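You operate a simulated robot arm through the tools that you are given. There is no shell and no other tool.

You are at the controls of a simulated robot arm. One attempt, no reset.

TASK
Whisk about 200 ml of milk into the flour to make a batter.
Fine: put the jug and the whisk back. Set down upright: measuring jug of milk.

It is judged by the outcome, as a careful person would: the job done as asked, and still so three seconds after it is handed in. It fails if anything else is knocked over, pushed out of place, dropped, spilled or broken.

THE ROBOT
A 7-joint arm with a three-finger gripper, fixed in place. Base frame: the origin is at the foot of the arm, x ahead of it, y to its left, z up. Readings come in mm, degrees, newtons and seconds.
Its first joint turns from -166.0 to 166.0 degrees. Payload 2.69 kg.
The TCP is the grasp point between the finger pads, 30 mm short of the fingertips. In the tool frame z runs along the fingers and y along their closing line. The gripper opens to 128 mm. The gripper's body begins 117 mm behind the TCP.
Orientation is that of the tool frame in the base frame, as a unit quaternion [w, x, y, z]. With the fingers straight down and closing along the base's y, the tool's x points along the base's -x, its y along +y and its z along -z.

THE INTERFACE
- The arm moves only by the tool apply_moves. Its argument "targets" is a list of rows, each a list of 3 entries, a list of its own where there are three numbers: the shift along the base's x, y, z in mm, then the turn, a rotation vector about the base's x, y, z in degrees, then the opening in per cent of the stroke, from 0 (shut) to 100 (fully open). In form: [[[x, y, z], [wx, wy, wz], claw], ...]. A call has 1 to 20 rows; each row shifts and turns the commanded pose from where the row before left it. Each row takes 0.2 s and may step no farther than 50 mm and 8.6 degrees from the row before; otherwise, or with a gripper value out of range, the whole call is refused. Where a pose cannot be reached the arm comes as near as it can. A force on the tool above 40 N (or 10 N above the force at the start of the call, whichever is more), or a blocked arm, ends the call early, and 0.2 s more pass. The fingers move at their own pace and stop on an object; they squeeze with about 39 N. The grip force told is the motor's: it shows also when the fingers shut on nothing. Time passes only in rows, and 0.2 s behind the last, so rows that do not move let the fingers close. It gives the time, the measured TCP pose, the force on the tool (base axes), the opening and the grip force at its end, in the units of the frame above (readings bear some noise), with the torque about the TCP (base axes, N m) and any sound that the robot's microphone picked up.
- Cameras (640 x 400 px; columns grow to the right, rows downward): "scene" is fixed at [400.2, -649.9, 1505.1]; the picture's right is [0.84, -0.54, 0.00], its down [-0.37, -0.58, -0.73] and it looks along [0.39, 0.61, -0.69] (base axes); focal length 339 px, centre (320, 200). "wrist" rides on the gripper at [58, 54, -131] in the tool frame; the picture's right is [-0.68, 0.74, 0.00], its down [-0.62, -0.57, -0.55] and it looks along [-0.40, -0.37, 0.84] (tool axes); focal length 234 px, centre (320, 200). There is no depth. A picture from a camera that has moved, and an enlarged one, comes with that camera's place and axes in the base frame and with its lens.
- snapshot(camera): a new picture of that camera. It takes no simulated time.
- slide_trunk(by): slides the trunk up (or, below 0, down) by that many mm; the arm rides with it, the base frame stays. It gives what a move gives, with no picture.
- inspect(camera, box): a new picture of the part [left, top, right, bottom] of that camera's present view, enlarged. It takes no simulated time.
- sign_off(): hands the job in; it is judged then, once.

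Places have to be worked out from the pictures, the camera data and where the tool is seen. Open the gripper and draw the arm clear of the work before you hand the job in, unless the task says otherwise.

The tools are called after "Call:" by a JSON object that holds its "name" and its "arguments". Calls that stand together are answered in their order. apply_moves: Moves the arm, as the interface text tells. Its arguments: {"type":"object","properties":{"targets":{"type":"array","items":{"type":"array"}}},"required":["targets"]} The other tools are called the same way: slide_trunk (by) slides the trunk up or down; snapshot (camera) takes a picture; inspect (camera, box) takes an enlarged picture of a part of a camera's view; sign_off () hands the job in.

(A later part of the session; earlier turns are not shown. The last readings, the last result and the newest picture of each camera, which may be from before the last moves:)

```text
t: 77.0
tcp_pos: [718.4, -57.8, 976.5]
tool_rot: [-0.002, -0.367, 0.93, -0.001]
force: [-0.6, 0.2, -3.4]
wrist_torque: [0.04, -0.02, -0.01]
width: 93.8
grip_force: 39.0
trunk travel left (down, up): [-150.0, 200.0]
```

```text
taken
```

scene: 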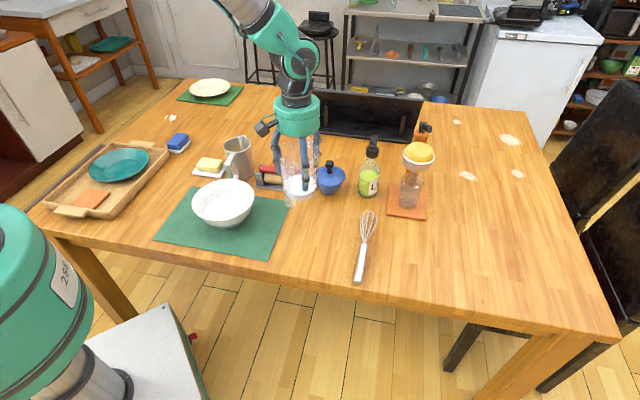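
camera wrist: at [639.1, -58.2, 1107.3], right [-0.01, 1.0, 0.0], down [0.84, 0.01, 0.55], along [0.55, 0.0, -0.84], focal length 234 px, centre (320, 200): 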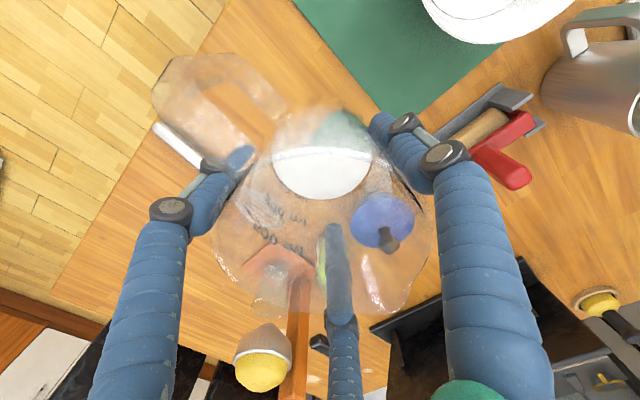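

The jug is over its original place, same attitude in the hand. I lower it to just above the table, about 5 mm before contact.

Call:
{"name": "apply_moves", "arguments": {"targets": [[[-0.9, -0.8, -10], [0, 0, 0], 50], [[0, 0, -20], [0, 0, 0], 50], [[0, 0, -20], [0, 0, 0], 50], [[0, 0, -20], [0, 0, 0], 50], [[0, 0, -20], [0, 0, 0], 50], [[0, 0, -20], [0, 0, 0], 50], [[0, 0, -15], [0, 0, 0], 50], [[0, 0, -10], [0, 0, 0], 50], [[0, 0, -7], [0, 0, 0], 50], [[0, 0, 0], [0, 0, 0], 50]]}}

Call:
{"name": "inspect", "arguments": {"camera": "scene", "box": [250, 140, 350, 260]}}

```text
t: 79.2
tcp_pos: [716.9, -57.9, 834.5]
tool_rot: [-0.002, -0.367, 0.93, 0.0]
force: [-0.3, 0.4, -3.4]
wrist_torque: [0.01, -0.03, -0.01]
width: 93.6
grip_force: 38.7
trunk travel left (down, up): [-150.0, 200.0]
```

```text
3.33 times, centred on (300, 200) of scene
camera zoom: at [400.2, -649.9, 1505.1], right [0.84, -0.54, 0.0], down [-0.37, -0.58, -0.73], along [0.39, 0.61, -0.69], focal length 1129 px, centre (387, 200)
```

zoom: 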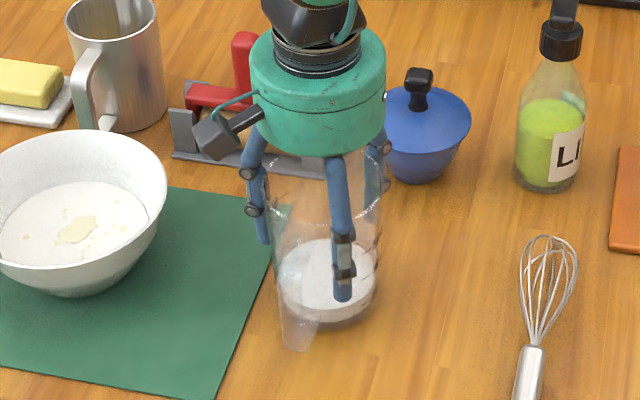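

The jug hangs about 5 mm above the table at its old spot. I lower it in 1–1.5 mm steps until it rests.

Call:
{"name": "apply_moves", "arguments": {"targets": [[[0, 0, -2], [0, 0, 0], 50], [[0, 0, -1.5], [0, 0, 0], 50], [[0, 0, -1], [0, 0, 0], 50]]}}

Call:
{"name": "apply_moves", "arguments": {"targets": [[[0, 0, -1], [0, 0, 0], 50], [[0, 0, 0], [0, 0, 0], 50]]}}

```text
t: 80.0
tcp_pos: [717.6, -58.1, 830.7]
tool_rot: [-0.001, -0.366, 0.931, -0.001]
force: [-1.2, 0.1, 0.8]
wrist_torque: [-0.17, 0.1, -0.05]
width: 93.8
grip_force: 38.9
trunk travel left (down, up): [-150.0, 200.0]
```

```text
t: 80.6
tcp_pos: [716.7, -59.3, 830.8]
tool_rot: [0.001, -0.367, 0.93, -0.001]
force: [-3.5, 0.7, 14.7]
wrist_torque: [-0.41, 0.54, -0.15]
width: 93.8
grip_force: 39.0
trunk travel left (down, up): [-150.0, 200.0]
```

The jug now presses on the table (14.7 N up), so I back off 1 mm and open the fingers gradually.

Call:
{"name": "apply_moves", "arguments": {"targets": [[[0, 0, 1], [0, 0, 0], 60], [[0, 0, 0], [0, 0, 0], 68], [[0, 0, 0], [0, 0, 0], 74], [[0, 0, 0], [0, 0, 0], 80], [[0, 0, 0], [0, 0, 0], 90], [[0, 0, 0], [0, 0, 0], 100], [[0, 0, 0], [0, 0, 0], 100]]}}

Call:
{"name": "snapshot", "arguments": {"camera": "wrist"}}

Call:
{"name": "inspect", "arguments": {"camera": "scene", "box": [250, 140, 350, 260]}}

```text
t: 82.2
tcp_pos: [715.6, -59.0, 830.8]
tool_rot: [-0.002, -0.367, 0.93, 0.0]
force: [0.7, 0.3, -0.3]
wrist_torque: [-0.02, 0.02, 0.04]
width: 128.2
grip_force: 0.0
trunk travel left (down, up): [-150.0, 200.0]
```

```text
taken
camera wrist: at [637.5, -59.5, 961.3], right [-0.01, 1.0, 0.0], down [0.84, 0.01, 0.55], along [0.55, 0.0, -0.84], focal length 234 px, centre (320, 200)
```

wrist: 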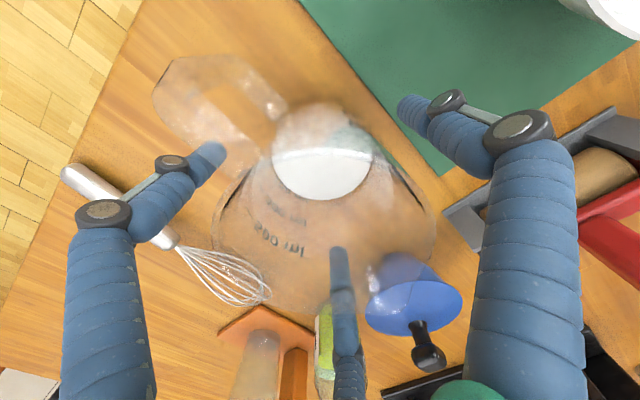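

```text
3.33 times, centred on (300, 200) of scene
camera zoom: at [400.2, -649.9, 1505.1], right [0.84, -0.54, 0.0], down [-0.37, -0.58, -0.73], along [0.39, 0.61, -0.69], focal length 1129 px, centre (387, 200)
```

zoom: 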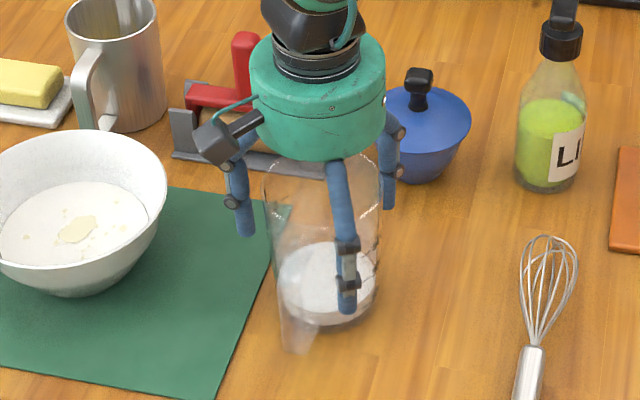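

The jug stands upright in its old place and the fingers are clear of it. I withdraw straight up.

Call:
{"name": "apply_moves", "arguments": {"targets": [[[0.8, 0.3, 15], [0, 0, 0], 100], [[0, 0, 25], [0, 0, 0], 100], [[0, 0, 30], [0, 0, 0], 100], [[0, 0, 35], [0, 0, 0], 100], [[0, 0, 35], [0, 0, 0], 100], [[0, 0, 30], [0, 0, 0], 100]]}}

Call:
{"name": "snapshot", "arguments": {"camera": "scene"}}

Call:
{"name": "snapshot", "arguments": {"camera": "wrist"}}

Call:
{"name": "inspect", "arguments": {"camera": "scene", "box": [250, 160, 390, 290]}}

```text
t: 83.6
tcp_pos: [717.4, -58.8, 999.6]
tool_rot: [-0.002, -0.366, 0.931, -0.001]
force: [-0.3, -0.6, -0.6]
wrist_torque: [-0.02, -0.01, -0.01]
width: 127.8
grip_force: 0.1
trunk travel left (down, up): [-150.0, 200.0]
```

```text
taken
```

scene: 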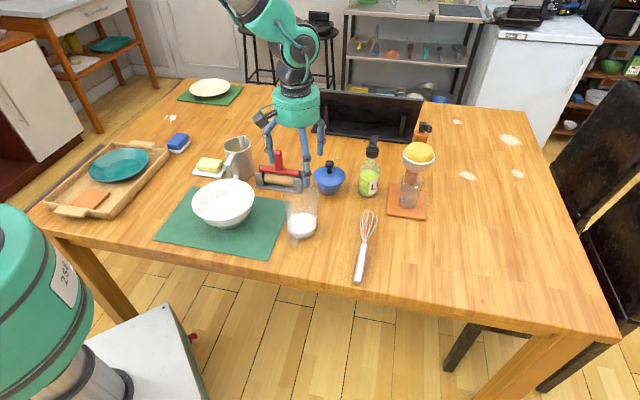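

```text
taken
camera wrist: at [637.9, -59.7, 1130.7], right [-0.01, 1.0, 0.0], down [0.84, 0.01, 0.55], along [0.55, 0.0, -0.84], focal length 234 px, centre (320, 200)
```

wrist: 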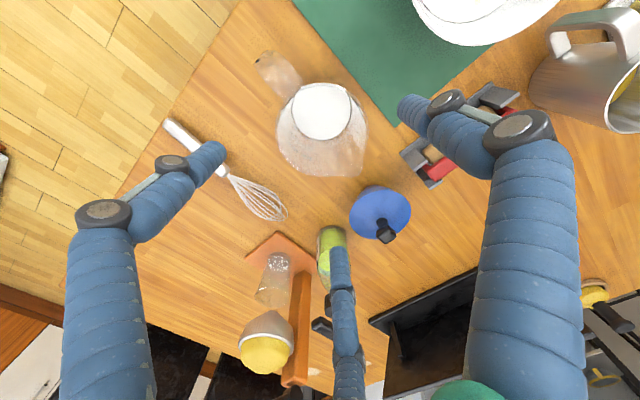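

```text
3.08 times, centred on (320, 225) of scene
camera zoom: at [400.2, -649.9, 1505.1], right [0.84, -0.54, 0.0], down [-0.37, -0.58, -0.73], along [0.39, 0.61, -0.69], focal length 1042 px, centre (320, 123)
```

zoom: 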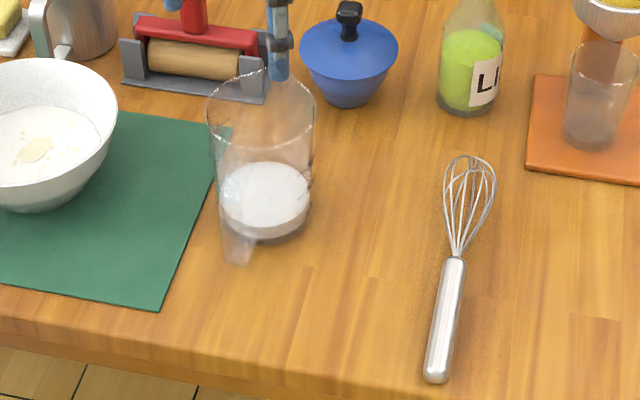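

The jug is back in place. I compare the milk level now with the very first picture using the same enlargement, to double-check the poured amount.

Call:
{"name": "inspect", "arguments": {"camera": "scene", "box": [275, 170, 335, 250]}}

Call:
{"name": "inspect", "arguments": {"camera": "scene", "box": [150, 150, 310, 250]}}

Call:
{"name": "inspect", "arguments": {"camera": "wrist", "box": [250, 60, 390, 190]}}

```text
5.00 times, centred on (305, 210) of scene
camera zoom: at [400.2, -649.9, 1505.1], right [0.84, -0.54, 0.0], down [-0.37, -0.58, -0.73], along [0.39, 0.61, -0.69], focal length 1694 px, centre (395, 150)
```

zoom: 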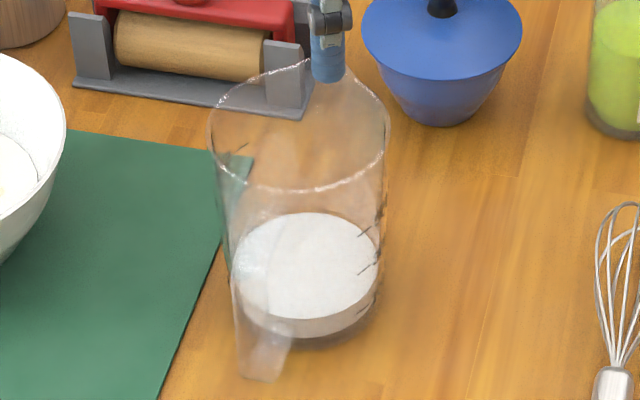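

```text
4.00 times, centred on (230, 200) of scene
camera zoom: at [400.2, -649.9, 1505.1], right [0.84, -0.54, 0.0], down [-0.37, -0.58, -0.73], along [0.39, 0.61, -0.69], focal length 1355 px, centre (680, 200)
```

zoom: 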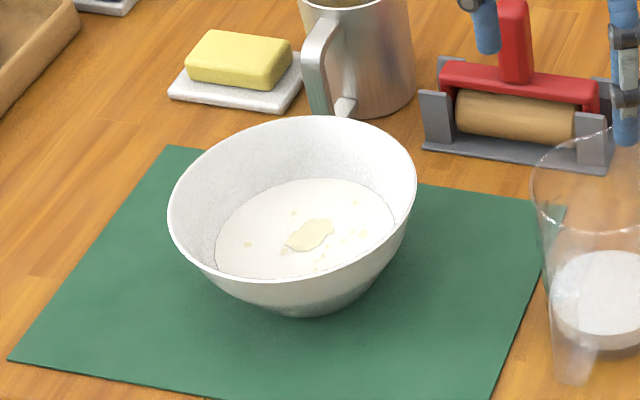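

```text
3.08 times, centred on (320, 125) of wrist
camera zoom: at [637.9, -59.7, 1130.7], right [-0.01, 1.0, 0.0], down [0.84, 0.01, 0.55], along [0.55, 0.0, -0.84], focal length 720 px, centre (320, 431)
```

zoom: 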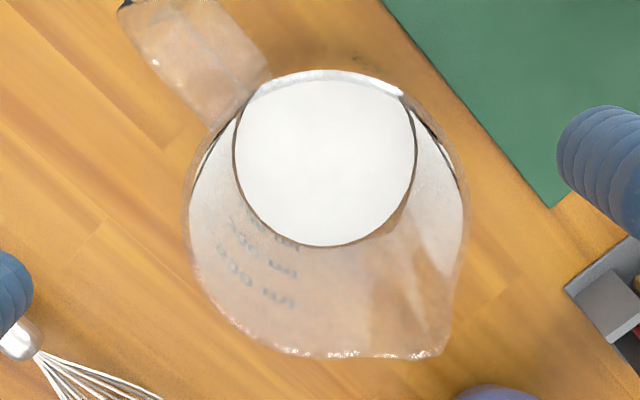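

The same-view comparison shows the level dropped by ≈33 mm (≈195 ml), agreeing with about 200 ml poured. Next the whisk: its handle runs from (741,-296) to (826,-213), azimuth ≈44°, which suits the present yaw; I move over the handle at (798,-250) and look.

Call:
{"name": "apply_moves", "arguments": {"targets": [[[16, -38, 0], [0, 0, 0], 100], [[16, -38, 0], [0, 0, 0], 100], [[16, -38, 0], [0, 0, 0], 100], [[16, -38, 0], [0, 0, 0], 100], [[16.6, -39, 0], [0, 0, 0], 100], [[0, 0, -35], [0, 0, 0], 100], [[0, 0, -35], [0, 0, 0], 100], [[0, 0, -30], [0, 0, 0], 100]]}}

Call:
{"name": "snapshot", "arguments": {"camera": "wrist"}}

Call:
{"name": "inspect", "arguments": {"camera": "scene", "box": [290, 160, 430, 300]}}

```text
t: 85.4
tcp_pos: [797.3, -249.5, 900.7]
tool_rot: [0.0, -0.366, 0.93, -0.001]
force: [-0.1, -0.5, 0.4]
wrist_torque: [0.0, 0.05, 0.02]
width: 127.9
grip_force: 0.2
trunk travel left (down, up): [-150.0, 200.0]
```

```text
taken
camera wrist: at [719.3, -251.1, 1031.8], right [-0.01, 1.0, 0.0], down [0.84, 0.01, 0.55], along [0.55, 0.0, -0.84], focal length 234 px, centre (320, 200)
```

wrist: 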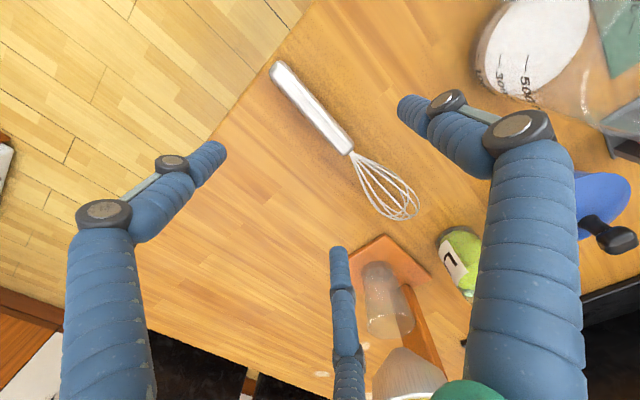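

```text
2.86 times, centred on (360, 230) of scene
camera zoom: at [400.2, -649.9, 1505.1], right [0.84, -0.54, 0.0], down [-0.37, -0.58, -0.73], along [0.39, 0.61, -0.69], focal length 968 px, centre (206, 114)
```

zoom: 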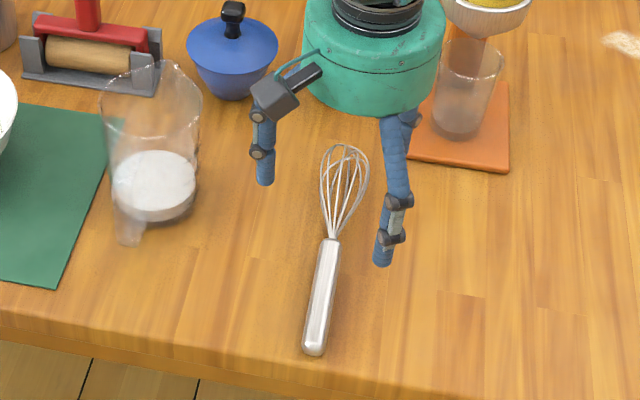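

Both views agree on the handle's position (grip point near (794,-247)). I correct by a couple of millimetres and degrees and descend to just above the table.

Call:
{"name": "apply_moves", "arguments": {"targets": [[[0.6, -1.2, -30], [0, 0, 1], 100], [[0.6, -1.2, -30], [0, 0, 0], 100], [[0, 0, -25], [0, 0, 0], 100], [[0, 0, -15], [0, 0, 0], 100], [[0, 0, 0], [0, 0, 0], 100]]}}

Call:
{"name": "snapshot", "arguments": {"camera": "wrist"}}

Call:
{"name": "inspect", "arguments": {"camera": "scene", "box": [310, 190, 430, 310]}}

```text
t: 86.6
tcp_pos: [799.5, -252.2, 800.2]
tool_rot: [-0.002, -0.375, 0.927, -0.001]
force: [0.7, 0.2, 0.2]
wrist_torque: [-0.01, -0.03, 0.01]
width: 128.1
grip_force: 0.1
trunk travel left (down, up): [-150.0, 200.0]
```

```text
taken
camera wrist: at [720.4, -253.9, 931.2], right [-0.03, 1.0, 0.0], down [0.84, 0.02, 0.55], along [0.55, 0.01, -0.84], focal length 234 px, centre (320, 200)
```

wrist: 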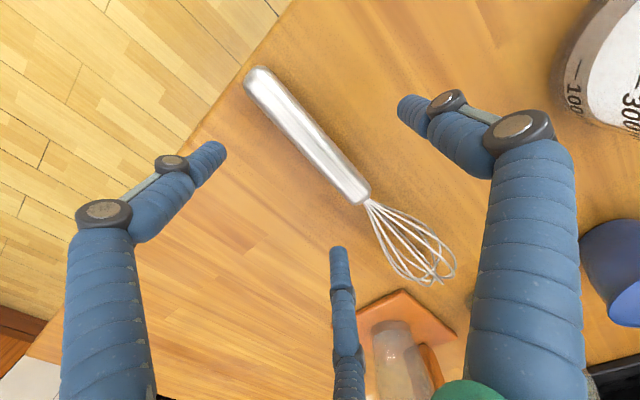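

```text
3.33 times, centred on (370, 250) of scene
camera zoom: at [400.2, -649.9, 1505.1], right [0.84, -0.54, 0.0], down [-0.37, -0.58, -0.73], along [0.39, 0.61, -0.69], focal length 1129 px, centre (153, 33)
```

zoom: 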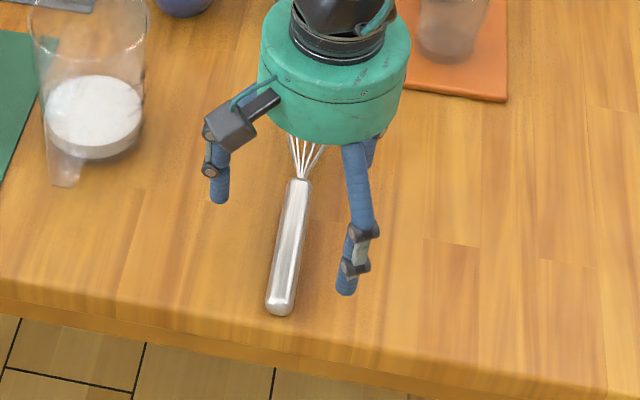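

The handle lies between the fingers, about 8 mm toward the thumb side as wanted. I lower slowly toward the table, checking the force for fingertip contact.

Call:
{"name": "apply_moves", "arguments": {"targets": [[[0, 0, -5], [0, 0, 0], 100], [[0, 0, -4], [0, 0, 0], 100], [[0, 0, 0], [0, 0, 0], 100]]}}

Call:
{"name": "apply_moves", "arguments": {"targets": [[[0, 0, -2], [0, 0, 0], 100], [[0, 0, -1], [0, 0, 0], 100]]}}

Call:
{"name": "apply_moves", "arguments": {"targets": [[[0, 0, -2], [0, 0, 0], 100], [[0, 0, 0], [0, 0, 0], 100]]}}

```text
t: 87.4
tcp_pos: [799.7, -251.5, 790.7]
tool_rot: [-0.001, -0.374, 0.927, -0.001]
force: [-0.9, 0.9, 0.4]
wrist_torque: [0.02, -0.01, 0.01]
width: 128.0
grip_force: 0.0
trunk travel left (down, up): [-150.0, 200.0]
```

```text
t: 88.0
tcp_pos: [799.7, -252.1, 786.5]
tool_rot: [-0.001, -0.375, 0.927, 0.0]
force: [0.3, -0.1, 1.0]
wrist_torque: [-0.01, 0.01, 0.02]
width: 127.9
grip_force: 0.1
trunk travel left (down, up): [-150.0, 200.0]
```

```text
t: 88.6
tcp_pos: [799.7, -252.3, 785.8]
tool_rot: [-0.001, -0.374, 0.927, -0.001]
force: [-0.3, -0.4, -0.2]
wrist_torque: [0.0, 0.0, -0.01]
width: 128.0
grip_force: 0.1
trunk travel left (down, up): [-150.0, 200.0]
```

No contact yet at TCP z≈786. I continue down in small steps.

Call:
{"name": "apply_moves", "arguments": {"targets": [[[0, 0, -1.5], [0, 0, 0], 100], [[0, 0, 0], [0, 0, 0], 100]]}}

Call:
{"name": "apply_moves", "arguments": {"targets": [[[0, 0, -1.5], [0, 0, 0], 100], [[0, 0, 0], [0, 0, 0], 100]]}}

Call:
{"name": "inspect", "arguments": {"camera": "scene", "box": [330, 210, 410, 290]}}

Call:
{"name": "snapshot", "arguments": {"camera": "wrist"}}

```text
t: 89.2
tcp_pos: [798.7, -252.8, 785.5]
tool_rot: [-0.002, -0.375, 0.927, -0.001]
force: [-0.9, -0.4, 0.2]
wrist_torque: [0.03, 0.01, 0.02]
width: 128.2
grip_force: 0.1
trunk travel left (down, up): [-150.0, 200.0]
```

```text
t: 89.8
tcp_pos: [798.9, -251.0, 783.8]
tool_rot: [-0.002, -0.374, 0.927, -0.001]
force: [-0.2, 0.7, -0.9]
wrist_torque: [0.02, -0.02, 0.01]
width: 127.9
grip_force: 0.1
trunk travel left (down, up): [-150.0, 200.0]
```

```text
5.00 times, centred on (370, 250) of scene
camera zoom: at [400.2, -649.9, 1505.1], right [0.84, -0.54, 0.0], down [-0.37, -0.58, -0.73], along [0.39, 0.61, -0.69], focal length 1694 px, centre (70, -50)
```

zoom: 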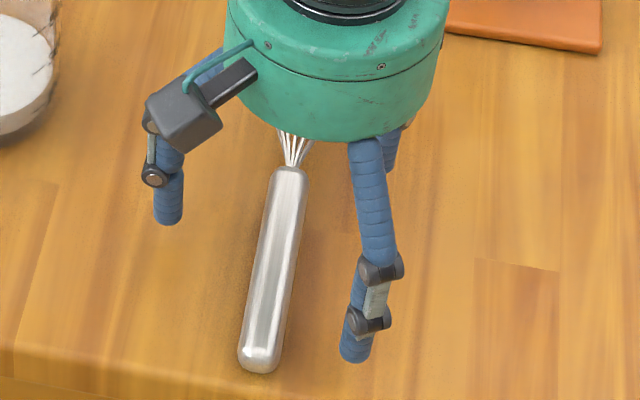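

```text
taken
camera wrist: at [720.4, -253.9, 914.1], right [-0.03, 1.0, 0.0], down [0.84, 0.02, 0.55], along [0.55, 0.01, -0.84], focal length 234 px, centre (320, 200)
```

wrist: 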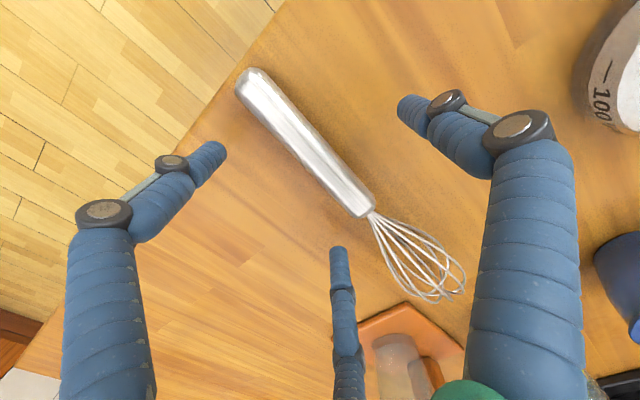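

At TCP z≈783 there's still no contact and the handle is well within the fingertip reach. I close the fingers gradually on the handle.

Call:
{"name": "apply_moves", "arguments": {"targets": [[[0, 0, 0], [0, 0, 0], 75], [[0, 0, 0], [0, 0, 0], 55], [[0, 0, 0], [0, 0, 0], 42], [[0, 0, 0], [0, 0, 0], 34], [[0, 0, 0], [0, 0, 0], 28]]}}

Call:
{"name": "snapshot", "arguments": {"camera": "wrist"}}

Call:
{"name": "inspect", "arguments": {"camera": "scene", "box": [330, 210, 410, 290]}}

```text
t: 91.0
tcp_pos: [799.8, -252.8, 783.6]
tool_rot: [-0.001, -0.374, 0.927, -0.001]
force: [-0.1, 1.3, -0.6]
wrist_torque: [-0.02, 0.01, 0.02]
width: 36.0
grip_force: 0.1
trunk travel left (down, up): [-150.0, 200.0]
```

```text
taken
camera wrist: at [720.4, -253.9, 914.2], right [-0.03, 1.0, 0.0], down [0.84, 0.02, 0.55], along [0.55, 0.01, -0.84], focal length 234 px, centre (320, 200)
```

wrist: 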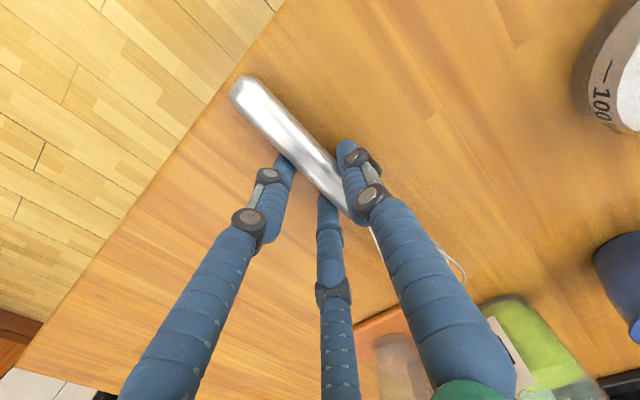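

```text
5.00 times, centred on (370, 250) of scene
camera zoom: at [400.2, -649.9, 1505.1], right [0.84, -0.54, 0.0], down [-0.37, -0.58, -0.73], along [0.39, 0.61, -0.69], focal length 1694 px, centre (70, -50)
```

zoom: 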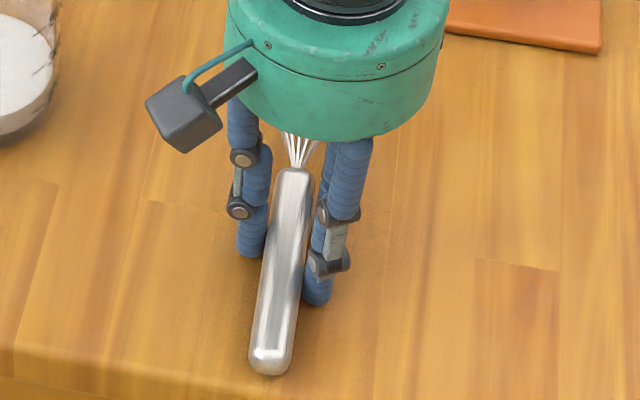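

The three fingers now sit around the handle (thumb one side, two the other). I close fully to grip.

Call:
{"name": "apply_moves", "arguments": {"targets": [[[0, 0, 0], [0, 0, 0], 24], [[0, 0, 0], [0, 0, 0], 18], [[0, 0, 0], [0, 0, 0], 10], [[0, 0, 0], [0, 0, 0], 5], [[0, 0, 0], [0, 0, 0], 5]]}}

Call:
{"name": "snapshot", "arguments": {"camera": "wrist"}}

Call:
{"name": "inspect", "arguments": {"camera": "scene", "box": [330, 190, 430, 290]}}

```text
t: 92.2
tcp_pos: [799.1, -252.4, 782.6]
tool_rot: [-0.001, -0.374, 0.927, 0.0]
force: [1.0, 0.6, -0.5]
wrist_torque: [-0.01, 0.03, -0.02]
width: 32.0
grip_force: 39.3
trunk travel left (down, up): [-150.0, 200.0]
```

```text
taken
camera wrist: at [720.4, -253.9, 914.2], right [-0.03, 1.0, 0.0], down [0.84, 0.02, 0.55], along [0.55, 0.01, -0.84], focal length 234 px, centre (320, 200)
```

wrist: 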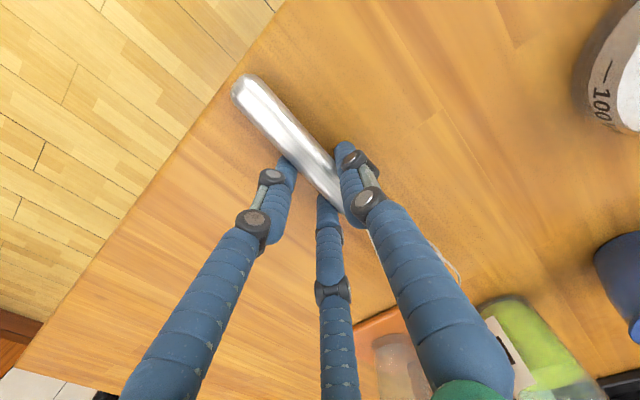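

```text
4.00 times, centred on (380, 240) of scene
camera zoom: at [400.2, -649.9, 1505.1], right [0.84, -0.54, 0.0], down [-0.37, -0.58, -0.73], along [0.39, 0.61, -0.69], focal length 1355 px, centre (80, 40)
```

zoom: 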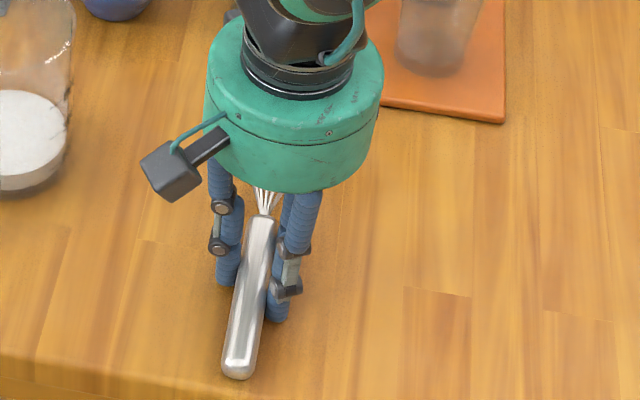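

The handle is gripped (width 32, 39 N). I lift slowly and check how the whisk hangs in the hand.

Call:
{"name": "apply_moves", "arguments": {"targets": [[[0, 0, 3], [0, 0, 0], 5], [[0, 0, 6], [0, 0, 0], 5], [[0, 0, 8], [0, 0, 0], 5], [[0, 0, 8], [0, 0, 0], 5], [[0, 0, 0], [0, 0, 0], 5]]}}

Call:
{"name": "snapshot", "arguments": {"camera": "wrist"}}

Call:
{"name": "inspect", "arguments": {"camera": "scene", "box": [330, 190, 430, 290]}}

```text
t: 93.4
tcp_pos: [799.5, -251.9, 807.8]
tool_rot: [-0.001, -0.374, 0.927, 0.0]
force: [-0.4, 0.2, -0.6]
wrist_torque: [-0.09, 0.02, 0.02]
width: 32.2
grip_force: 39.1
trunk travel left (down, up): [-150.0, 200.0]
```

```text
taken
camera wrist: at [720.7, -254.0, 939.1], right [-0.03, 1.0, 0.0], down [0.84, 0.02, 0.55], along [0.55, 0.01, -0.84], focal length 234 px, centre (320, 200)
```

wrist: 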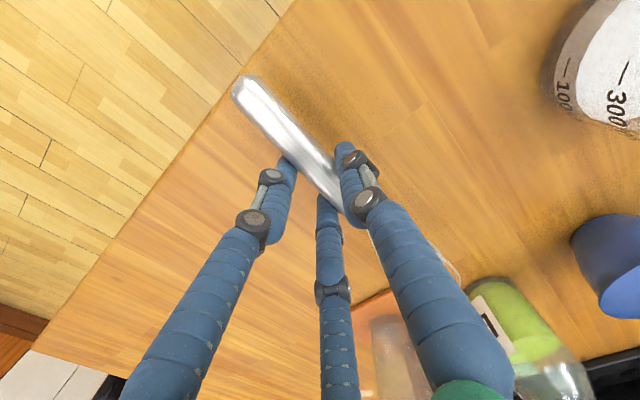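

```text
4.00 times, centred on (380, 240) of scene
camera zoom: at [400.2, -649.9, 1505.1], right [0.84, -0.54, 0.0], down [-0.37, -0.58, -0.73], along [0.39, 0.61, -0.69], focal length 1355 px, centre (80, 40)
```

zoom: 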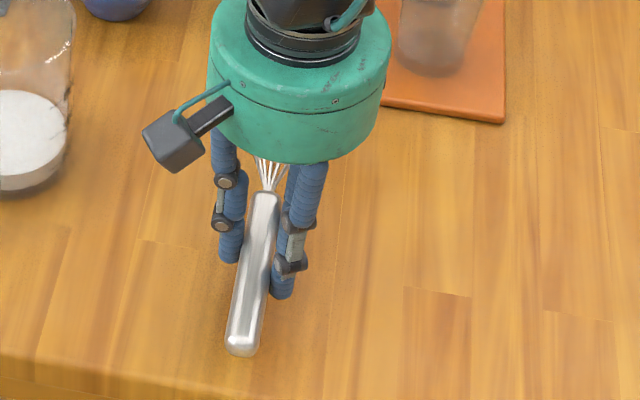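

The whisk is held rigidly without rotation. I lift it high, and then carry it toward the bowl while yawing +90°.

Call:
{"name": "apply_moves", "arguments": {"targets": [[[0, 0, 20], [0, 0, 0], 5], [[0, 0, 35], [0, 0, 0], 5], [[0, 0, 35], [0, 0, 0], 5], [[0, 0, 35], [0, 0, 0], 5], [[0, 0, 35], [0, 0, 0], 5], [[0, 0, 35], [0, 0, 0], 5], [[-17, 26.4, 2.5], [0, 0, 7.5], 5], [[-17, 26.4, 2.5], [0, 0, 7.5], 5], [[-17, 26.4, 2.5], [0, 0, 7.5], 5], [[-17, 26.4, 2.5], [0, 0, 7.5], 5], [[-17, 26.4, 2.5], [0, 0, 7.5], 5], [[-17, 26.4, 2.5], [0, 0, 7.5], 5], [[-17, 26.4, 2.5], [0, 0, 7.5], 5], [[-17, 26.4, 2.5], [0, 0, 7.5], 5], [[-17, 26.4, 2.5], [0, 0, 7.5], 5], [[-17, 26.4, 2.5], [0, 0, 7.5], 5], [[-17, 26.4, 2.5], [0, 0, 7.5], 5], [[-17, 26.4, 2.5], [0, 0, 7.5], 5], [[0, 0, 0], [0, 0, 0], 5]]}}

Call:
{"name": "snapshot", "arguments": {"camera": "wrist"}}

Call:
{"name": "snapshot", "arguments": {"camera": "scene"}}

```text
t: 97.4
tcp_pos: [595.2, 65.5, 1033.3]
tool_rot: [0.001, 0.921, -0.391, 0.002]
force: [-0.3, -0.2, -0.2]
wrist_torque: [-0.08, -0.04, 0.02]
width: 32.2
grip_force: 38.8
trunk travel left (down, up): [-150.0, 200.0]
```

```text
taken
camera wrist: at [597.2, -13.9, 1163.7], right [-1.0, -0.03, 0.0], down [-0.02, 0.84, 0.55], along [-0.01, 0.55, -0.84], focal length 234 px, centre (320, 200)
```

wrist: 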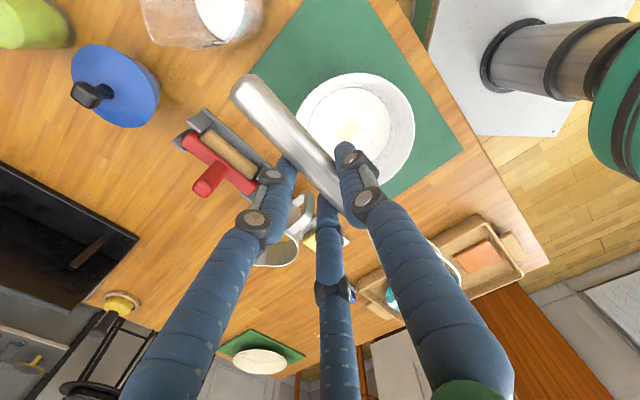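

```text
taken
```

scene: 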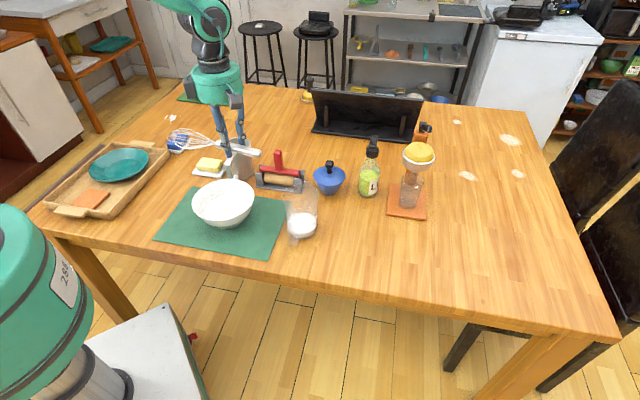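

The whisk head points away at azimuth ≈134°, TCP above the bowl's near side. I now tilt 65° so the head swings down above the bowl (tip should end near z≈870).

Call:
{"name": "apply_moves", "arguments": {"targets": [[[0, 0, 0], [-5.82, -5.63, 0], 5], [[0, 0, 0], [-5.82, -5.63, 0], 5], [[0, 0, 0], [-5.82, -5.63, 0], 5], [[0, 0, 0], [-5.82, -5.63, 0], 5], [[0, 0, 0], [-5.82, -5.63, 0], 5], [[0, 0, 0], [-5.82, -5.63, 0], 5], [[0, 0, 0], [-5.82, -5.63, 0], 5], [[0, 0, 0], [-5.82, -5.63, 0], 5], [[0, 0, 0], [0, 0, 0], 5]]}}

Call:
{"name": "snapshot", "arguments": {"camera": "wrist"}}

Call:
{"name": "inspect", "arguments": {"camera": "scene", "box": [150, 90, 310, 240]}}

```text
t: 99.4
tcp_pos: [595.8, 65.6, 1033.7]
tool_rot: [0.209, 0.777, -0.329, 0.495]
force: [0.2, 0.9, -2.1]
wrist_torque: [-0.04, -0.02, -0.02]
width: 32.2
grip_force: 39.2
trunk travel left (down, up): [-150.0, 200.0]
```

```text
taken
camera wrist: at [491.7, 95.2, 1141.5], right [-0.73, -0.31, -0.61], down [-0.12, 0.94, -0.33], along [0.68, -0.16, -0.72], focal length 234 px, centre (320, 200)
```

wrist: 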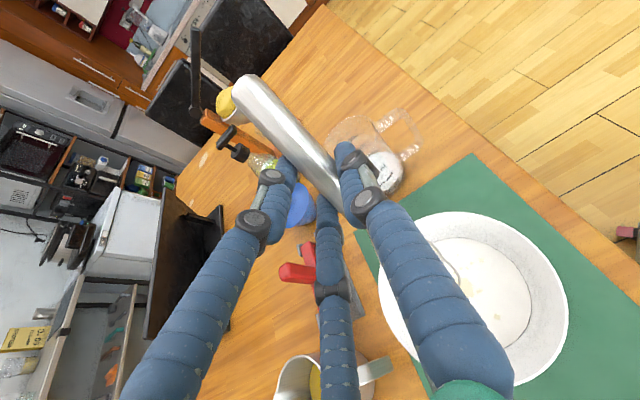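

```text
2.67 times, centred on (230, 165) of scene
camera zoom: at [400.2, -649.9, 1505.1], right [0.84, -0.54, 0.0], down [-0.37, -0.58, -0.73], along [0.39, 0.61, -0.69], focal length 903 px, centre (560, 293)
```

zoom: 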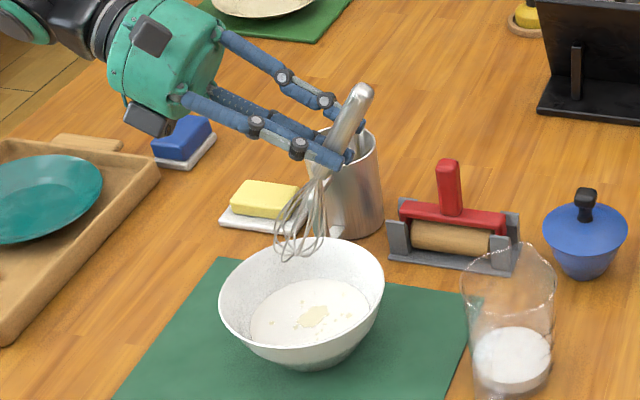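

The whisk tip hangs right above the bowl centre at about z≈872. I lower it into the bowl to just about the liquid's surface.

Call:
{"name": "apply_moves", "arguments": {"targets": [[[0, 0, -20], [0, 0, 0], 5], [[0, 0, -20], [0, 0, 0], 5], [[0, 0, -20], [0, 0, 0], 5], [[0, 0, -15], [0, 0, 0], 5], [[0, 0, -10], [0, 0, 0], 5], [[0, 0, 0], [0, 0, 0], 5]]}}

Call:
{"name": "inspect", "arguments": {"camera": "scene", "box": [170, 110, 290, 240]}}

Call:
{"name": "snapshot", "arguments": {"camera": "wrist"}}

```text
t: 100.8
tcp_pos: [595.4, 66.2, 948.5]
tool_rot: [0.209, 0.777, -0.329, 0.494]
force: [0.2, 0.4, -0.3]
wrist_torque: [-0.03, 0.01, 0.03]
width: 32.0
grip_force: 39.0
trunk travel left (down, up): [-150.0, 200.0]
```

```text
3.08 times, centred on (230, 175) of scene
camera zoom: at [400.2, -649.9, 1505.1], right [0.84, -0.54, 0.0], down [-0.37, -0.58, -0.73], along [0.39, 0.61, -0.69], focal length 1042 px, centre (597, 277)
```

zoom: 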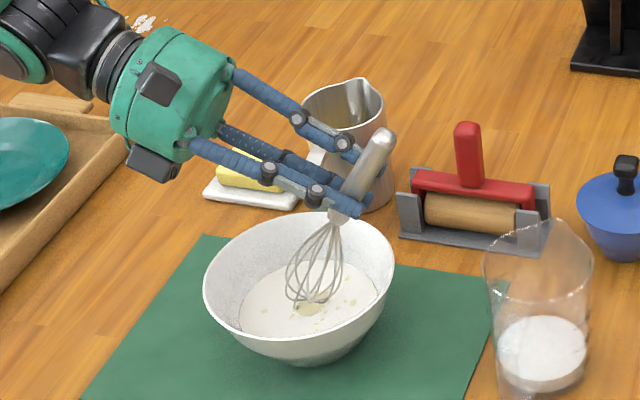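

```text
taken
camera wrist: at [491.0, 94.9, 1056.2], right [-0.73, -0.31, -0.61], down [-0.12, 0.94, -0.32], along [0.67, -0.16, -0.72], focal length 234 px, centre (320, 200)
```

wrist: 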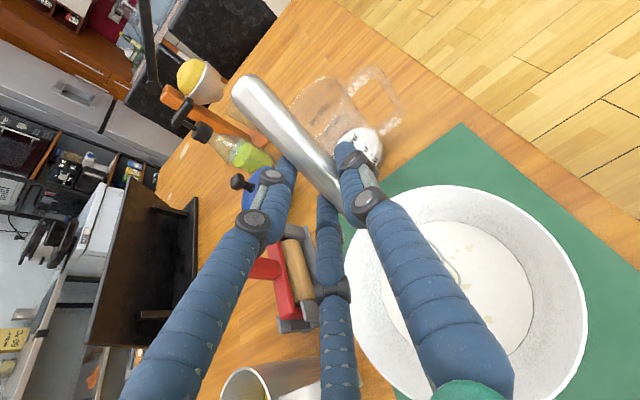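

The wires now reach the liquid in the middle of the bowl. I lower further in small steps, watching for contact with the bowl's bottom.

Call:
{"name": "apply_moves", "arguments": {"targets": [[[0, 0, -4], [0, 0, 0], 5], [[0, 0, -3], [0, 0, 0], 5], [[0, 0, 0], [0, 0, 0], 5]]}}

Call:
{"name": "apply_moves", "arguments": {"targets": [[[0, 0, -3], [0, 0, 0], 5], [[0, 0, 0], [0, 0, 0], 5]]}}

Call:
{"name": "apply_moves", "arguments": {"targets": [[[0, 0, -3], [0, 0, 0], 5], [[0, 0, 0], [0, 0, 0], 5]]}}

Call:
{"name": "inspect", "arguments": {"camera": "scene", "box": [185, 150, 265, 235]}}

```text
t: 101.6
tcp_pos: [594.3, 65.4, 940.4]
tool_rot: [0.209, 0.777, -0.33, 0.494]
force: [0.5, -1.0, -0.7]
wrist_torque: [-0.03, 0.01, -0.04]
width: 32.1
grip_force: 38.4
trunk travel left (down, up): [-150.0, 200.0]
```

```text
t: 102.2
tcp_pos: [594.8, 64.6, 938.0]
tool_rot: [0.209, 0.777, -0.33, 0.494]
force: [0.2, 0.6, -0.7]
wrist_torque: [0.02, 0.02, -0.04]
width: 32.2
grip_force: 38.8
trunk travel left (down, up): [-150.0, 200.0]
```

```text
t: 102.8
tcp_pos: [596.5, 64.5, 935.4]
tool_rot: [0.209, 0.777, -0.33, 0.494]
force: [-0.3, 0.3, -0.1]
wrist_torque: [0.0, -0.02, -0.03]
width: 32.2
grip_force: 38.9
trunk travel left (down, up): [-150.0, 200.0]
```

```text
4.71 times, centred on (225, 192) of scene
camera zoom: at [400.2, -649.9, 1505.1], right [0.84, -0.54, 0.0], down [-0.37, -0.58, -0.73], along [0.39, 0.61, -0.69], focal length 1594 px, centre (767, 235)
```

zoom: 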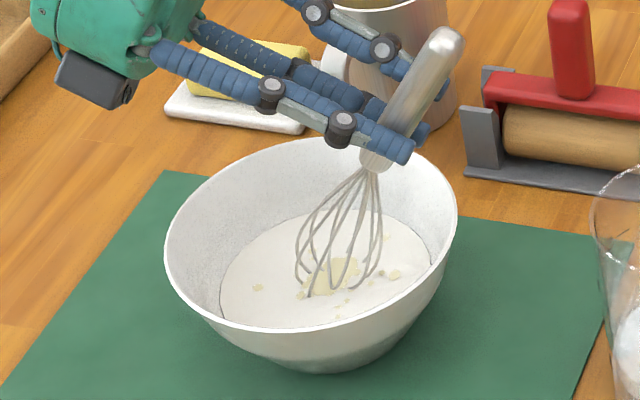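

The lower wires are in the liquid and no bottom contact yet at TCP z≈935. I go down a little more.

Call:
{"name": "apply_moves", "arguments": {"targets": [[[0, 0, -3], [0, 0, 0], 5], [[0, 0, 0], [0, 0, 0], 5]]}}

Call:
{"name": "apply_moves", "arguments": {"targets": [[[0, 0, -2], [0, 0, 0], 5], [[0, 0, 0], [0, 0, 0], 5]]}}

Call:
{"name": "apply_moves", "arguments": {"targets": [[[0, 0, -2], [0, 0, 0], 5], [[0, 0, 0], [0, 0, 0], 5]]}}

Call:
{"name": "inspect", "arguments": {"camera": "scene", "box": [185, 150, 265, 235]}}

```text
t: 103.4
tcp_pos: [594.4, 63.4, 930.8]
tool_rot: [0.208, 0.777, -0.329, 0.494]
force: [0.8, 0.5, 0.4]
wrist_torque: [-0.01, -0.01, 0.01]
width: 32.4
grip_force: 39.5
trunk travel left (down, up): [-150.0, 200.0]
```

```text
t: 104.0
tcp_pos: [595.1, 63.4, 931.0]
tool_rot: [0.209, 0.777, -0.33, 0.494]
force: [-0.3, 0.1, -0.2]
wrist_torque: [0.0, 0.0, -0.03]
width: 32.5
grip_force: 38.9
trunk travel left (down, up): [-150.0, 200.0]
```

```text
t: 104.6
tcp_pos: [595.2, 65.3, 929.0]
tool_rot: [0.209, 0.777, -0.329, 0.494]
force: [-0.4, -0.3, 0.0]
wrist_torque: [-0.01, 0.02, -0.02]
width: 32.1
grip_force: 38.7
trunk travel left (down, up): [-150.0, 200.0]
```

```text
4.71 times, centred on (225, 192) of scene
camera zoom: at [400.2, -649.9, 1505.1], right [0.84, -0.54, 0.0], down [-0.37, -0.58, -0.73], along [0.39, 0.61, -0.69], focal length 1594 px, centre (767, 235)
```

zoom: 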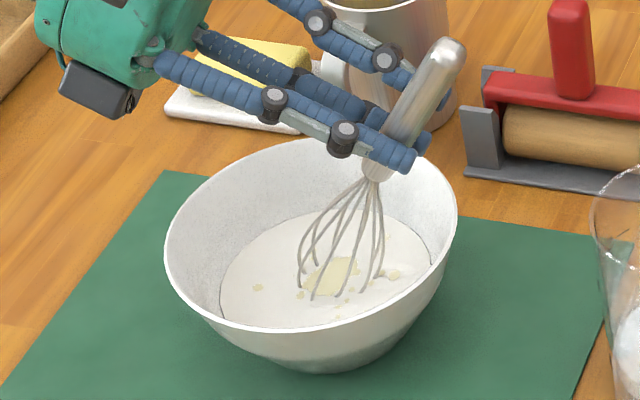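

The whisk head is now in the batter with no bottom contact (tip ≈ 766, slightly off centre). I recentre by (+2,+9) mm and make one gentle 18 mm-radius circle, checking forces.

Call:
{"name": "apply_moves", "arguments": {"targets": [[[2, 5, 0], [0, 0, 0], 5], [[0, 4, 0], [0, 0, 0], 5], [[9, 0, 0], [0, 0, 0], 5], [[9, 0, 0], [0, 0, 0], 5], [[-3.44, 10.58, 0], [0, 0, 0], 5], [[-9, 6.54, 0], [0, 0, 0], 5], [[-11.12, 0, 0], [0, 0, 0], 5]]}}

Call:
{"name": "apply_moves", "arguments": {"targets": [[[-9, -6.54, 0], [0, 0, 0], 5], [[-3.44, -10.58, 0], [0, 0, 0], 5], [[3.44, -10.58, 0], [0, 0, 0], 5], [[9, -6.54, 0], [0, 0, 0], 5]]}}

Call:
{"name": "apply_moves", "arguments": {"targets": [[[11.12, 0, 0], [0, 0, 0], 5], [[9, 6.54, 0], [0, 0, 0], 5], [[3.44, 10.58, 0], [0, 0, 0], 5]]}}

Call:
{"name": "inspect", "arguments": {"camera": "scene", "box": [185, 150, 265, 235]}}

```text
t: 106.2
tcp_pos: [591.7, 91.1, 928.6]
tool_rot: [0.209, 0.777, -0.329, 0.494]
force: [-0.2, 0.2, -0.2]
wrist_torque: [-0.04, -0.01, -0.06]
width: 32.0
grip_force: 39.9
trunk travel left (down, up): [-150.0, 200.0]
```

```text
t: 107.2
tcp_pos: [592.1, 57.2, 928.9]
tool_rot: [0.21, 0.776, -0.33, 0.495]
force: [-1.1, -0.2, -0.1]
wrist_torque: [-0.01, -0.03, 0.0]
width: 32.1
grip_force: 39.5
trunk travel left (down, up): [-150.0, 200.0]
```

```text
t: 108.0
tcp_pos: [615.3, 72.2, 928.3]
tool_rot: [0.21, 0.777, -0.33, 0.494]
force: [-0.6, -0.8, -1.7]
wrist_torque: [-0.05, -0.01, 0.02]
width: 32.3
grip_force: 39.0
trunk travel left (down, up): [-150.0, 200.0]
```

```text
4.71 times, centred on (225, 192) of scene
camera zoom: at [400.2, -649.9, 1505.1], right [0.84, -0.54, 0.0], down [-0.37, -0.58, -0.73], along [0.39, 0.61, -0.69], focal length 1594 px, centre (767, 235)
```

zoom: 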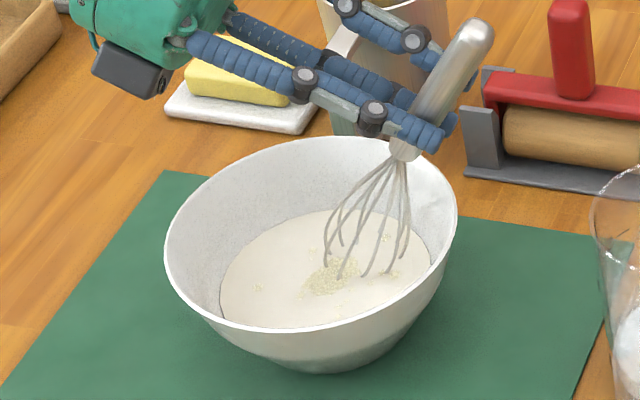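

The batter is being stirred (the patch is breaking up) with forces near zero. I shift the circle centre slightly (-4,+3) and continue with several full turns.

Call:
{"name": "apply_moves", "arguments": {"targets": [[[-4, 3, 0], [0, 0, 0], 5], [[-3.44, 10.58, 0], [0, 0, 0], 5], [[-9, 6.54, 0], [0, 0, 0], 5], [[-11.12, 0, 0], [0, 0, 0], 5], [[-9, -6.54, 0], [0, 0, 0], 5], [[-3.44, -10.58, 0], [0, 0, 0], 5], [[3.44, -10.58, 0], [0, 0, 0], 5], [[9, -6.54, 0], [0, 0, 0], 5], [[11.12, 0, 0], [0, 0, 0], 5], [[9, 6.54, 0], [0, 0, 0], 5], [[3.44, 10.58, 0], [0, 0, 0], 5]]}}

Call:
{"name": "apply_moves", "arguments": {"targets": [[[-3.44, 10.58, 0], [0, 0, 0], 5], [[-9, 6.54, 0], [0, 0, 0], 5], [[-11.12, 0, 0], [0, 0, 0], 5], [[-9, -6.54, 0], [0, 0, 0], 5], [[-3.44, -10.58, 0], [0, 0, 0], 5], [[3.44, -10.58, 0], [0, 0, 0], 5], [[9, -6.54, 0], [0, 0, 0], 5], [[11.12, 0, 0], [0, 0, 0], 5], [[9, 6.54, 0], [0, 0, 0], 5], [[3.44, 10.58, 0], [0, 0, 0], 5], [[-3.44, 10.58, 0], [0, 0, 0], 5], [[-9, 6.54, 0], [0, 0, 0], 5], [[-11.12, 0, 0], [0, 0, 0], 5], [[-9, -6.54, 0], [0, 0, 0], 5], [[-3.44, -10.58, 0], [0, 0, 0], 5], [[3.44, -10.58, 0], [0, 0, 0], 5], [[9, -6.54, 0], [0, 0, 0], 5], [[11.12, 0, 0], [0, 0, 0], 5], [[9, 6.54, 0], [0, 0, 0], 5], [[3.44, 10.58, 0], [0, 0, 0], 5]]}}

Call:
{"name": "inspect", "arguments": {"camera": "scene", "box": [185, 150, 265, 235]}}

```text
t: 110.4
tcp_pos: [610.6, 75.9, 928.9]
tool_rot: [0.209, 0.777, -0.329, 0.494]
force: [-0.2, -0.3, -0.3]
wrist_torque: [-0.02, 0.01, 0.05]
width: 32.1
grip_force: 39.0
trunk travel left (down, up): [-150.0, 200.0]
```

```text
t: 114.6
tcp_pos: [610.7, 77.2, 928.2]
tool_rot: [0.209, 0.777, -0.329, 0.494]
force: [0.4, -0.2, -0.8]
wrist_torque: [-0.01, 0.06, 0.03]
width: 32.0
grip_force: 38.9
trunk travel left (down, up): [-150.0, 200.0]
```

```text
4.71 times, centred on (225, 192) of scene
camera zoom: at [400.2, -649.9, 1505.1], right [0.84, -0.54, 0.0], down [-0.37, -0.58, -0.73], along [0.39, 0.61, -0.69], focal length 1594 px, centre (767, 235)
```

zoom: 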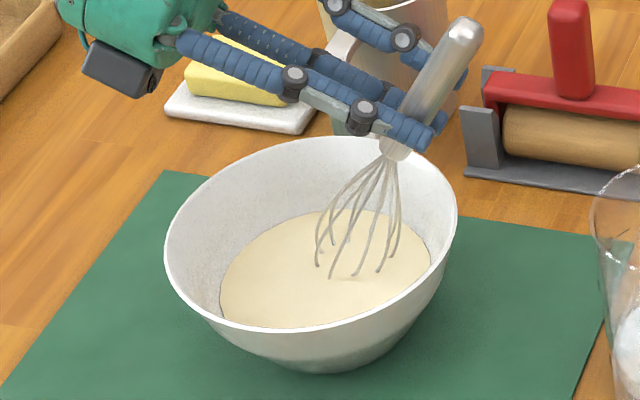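

The mixture has turned into a uniform creamy batter. I keep whisking for several more turns to be sure it is fully mixed.

Call:
{"name": "apply_moves", "arguments": {"targets": [[[-3.44, 10.58, 0], [0, 0, 0], 5], [[-9, 6.54, 0], [0, 0, 0], 5], [[-11.12, 0, 0], [0, 0, 0], 5], [[-9, -6.54, 0], [0, 0, 0], 5], [[-3.44, -10.58, 0], [0, 0, 0], 5], [[3.44, -10.58, 0], [0, 0, 0], 5], [[9, -6.54, 0], [0, 0, 0], 5], [[11.12, 0, 0], [0, 0, 0], 5], [[9, 6.54, 0], [0, 0, 0], 5], [[3.44, 10.58, 0], [0, 0, 0], 5], [[-3.44, 10.58, 0], [0, 0, 0], 5], [[-9, 6.54, 0], [0, 0, 0], 5], [[-11.12, 0, 0], [0, 0, 0], 5], [[-9, -6.54, 0], [0, 0, 0], 5], [[-3.44, -10.58, 0], [0, 0, 0], 5], [[3.44, -10.58, 0], [0, 0, 0], 5], [[9, -6.54, 0], [0, 0, 0], 5], [[11.12, 0, 0], [0, 0, 0], 5], [[9, 6.54, 0], [0, 0, 0], 5], [[3.44, 10.58, 0], [0, 0, 0], 5]]}}

Call:
{"name": "apply_moves", "arguments": {"targets": [[[-3.44, 10.58, 0], [0, 0, 0], 5], [[-9, 6.54, 0], [0, 0, 0], 5], [[-11.12, 0, 0], [0, 0, 0], 5], [[-9, -6.54, 0], [0, 0, 0], 5], [[-3.44, -10.58, 0], [0, 0, 0], 5], [[3.44, -10.58, 0], [0, 0, 0], 5], [[9, -6.54, 0], [0, 0, 0], 5], [[11.12, 0, 0], [0, 0, 0], 5], [[9, 6.54, 0], [0, 0, 0], 5], [[3.44, 10.58, 0], [0, 0, 0], 5], [[-3.44, 10.58, 0], [0, 0, 0], 5], [[-9, 6.54, 0], [0, 0, 0], 5], [[-11.12, 0, 0], [0, 0, 0], 5], [[-9, -6.54, 0], [0, 0, 0], 5], [[-3.44, -10.58, 0], [0, 0, 0], 5], [[3.44, -10.58, 0], [0, 0, 0], 5], [[9, -6.54, 0], [0, 0, 0], 5], [[11.12, 0, 0], [0, 0, 0], 5], [[9, 6.54, 0], [0, 0, 0], 5], [[3.44, 10.58, 0], [0, 0, 0], 5]]}}

Call:
{"name": "apply_moves", "arguments": {"targets": [[[-3.44, 10.58, 0], [0, 0, 0], 5], [[-9, 6.54, 0], [0, 0, 0], 5], [[-11.12, 0, 0], [0, 0, 0], 5], [[-9, -6.54, 0], [0, 0, 0], 5], [[-3.44, -10.58, 0], [0, 0, 0], 5], [[3.44, -10.58, 0], [0, 0, 0], 5], [[9, -6.54, 0], [0, 0, 0], 5], [[11.12, 0, 0], [0, 0, 0], 5], [[9, 6.54, 0], [0, 0, 0], 5], [[3.44, 10.58, 0], [0, 0, 0], 5], [[-9, 0, 0], [0, 0, 0], 5], [[-9, 0, 0], [0, 0, 0], 5], [[0, 0, 0], [0, 0, 0], 5]]}}

Call:
{"name": "inspect", "arguments": {"camera": "scene", "box": [185, 150, 265, 235]}}

Call:
{"name": "snapshot", "arguments": {"camera": "scene"}}

```text
t: 118.8
tcp_pos: [611.8, 77.9, 928.1]
tool_rot: [0.209, 0.777, -0.329, 0.494]
force: [-0.7, 0.0, -0.4]
wrist_torque: [-0.02, -0.02, 0.0]
width: 32.3
grip_force: 39.3
trunk travel left (down, up): [-150.0, 200.0]
```

```text
t: 123.0
tcp_pos: [610.4, 77.4, 928.4]
tool_rot: [0.209, 0.777, -0.33, 0.494]
force: [0.6, -0.1, -0.5]
wrist_torque: [0.02, 0.01, -0.01]
width: 32.3
grip_force: 39.5
trunk travel left (down, up): [-150.0, 200.0]
```

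```text
t: 125.8
tcp_pos: [593.3, 76.7, 927.3]
tool_rot: [0.209, 0.777, -0.329, 0.494]
force: [0.3, -0.3, -0.8]
wrist_torque: [0.04, -0.01, 0.0]
width: 32.1
grip_force: 38.9
trunk travel left (down, up): [-150.0, 200.0]
```

```text
4.71 times, centred on (225, 192) of scene
camera zoom: at [400.2, -649.9, 1505.1], right [0.84, -0.54, 0.0], down [-0.37, -0.58, -0.73], along [0.39, 0.61, -0.69], focal length 1594 px, centre (767, 235)
```

zoom: 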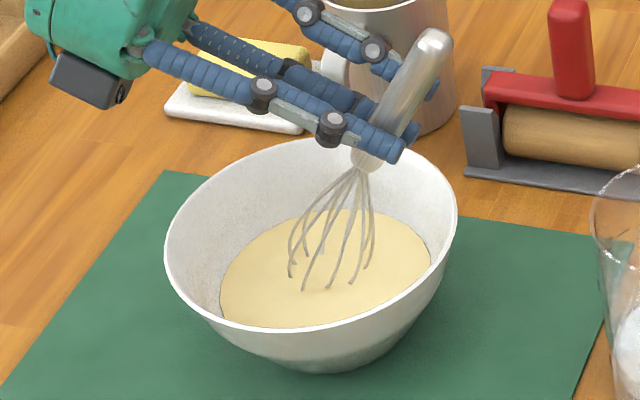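

```text
taken
```

scene: 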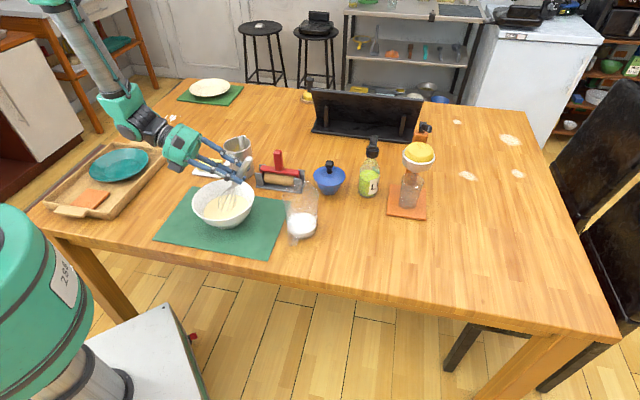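

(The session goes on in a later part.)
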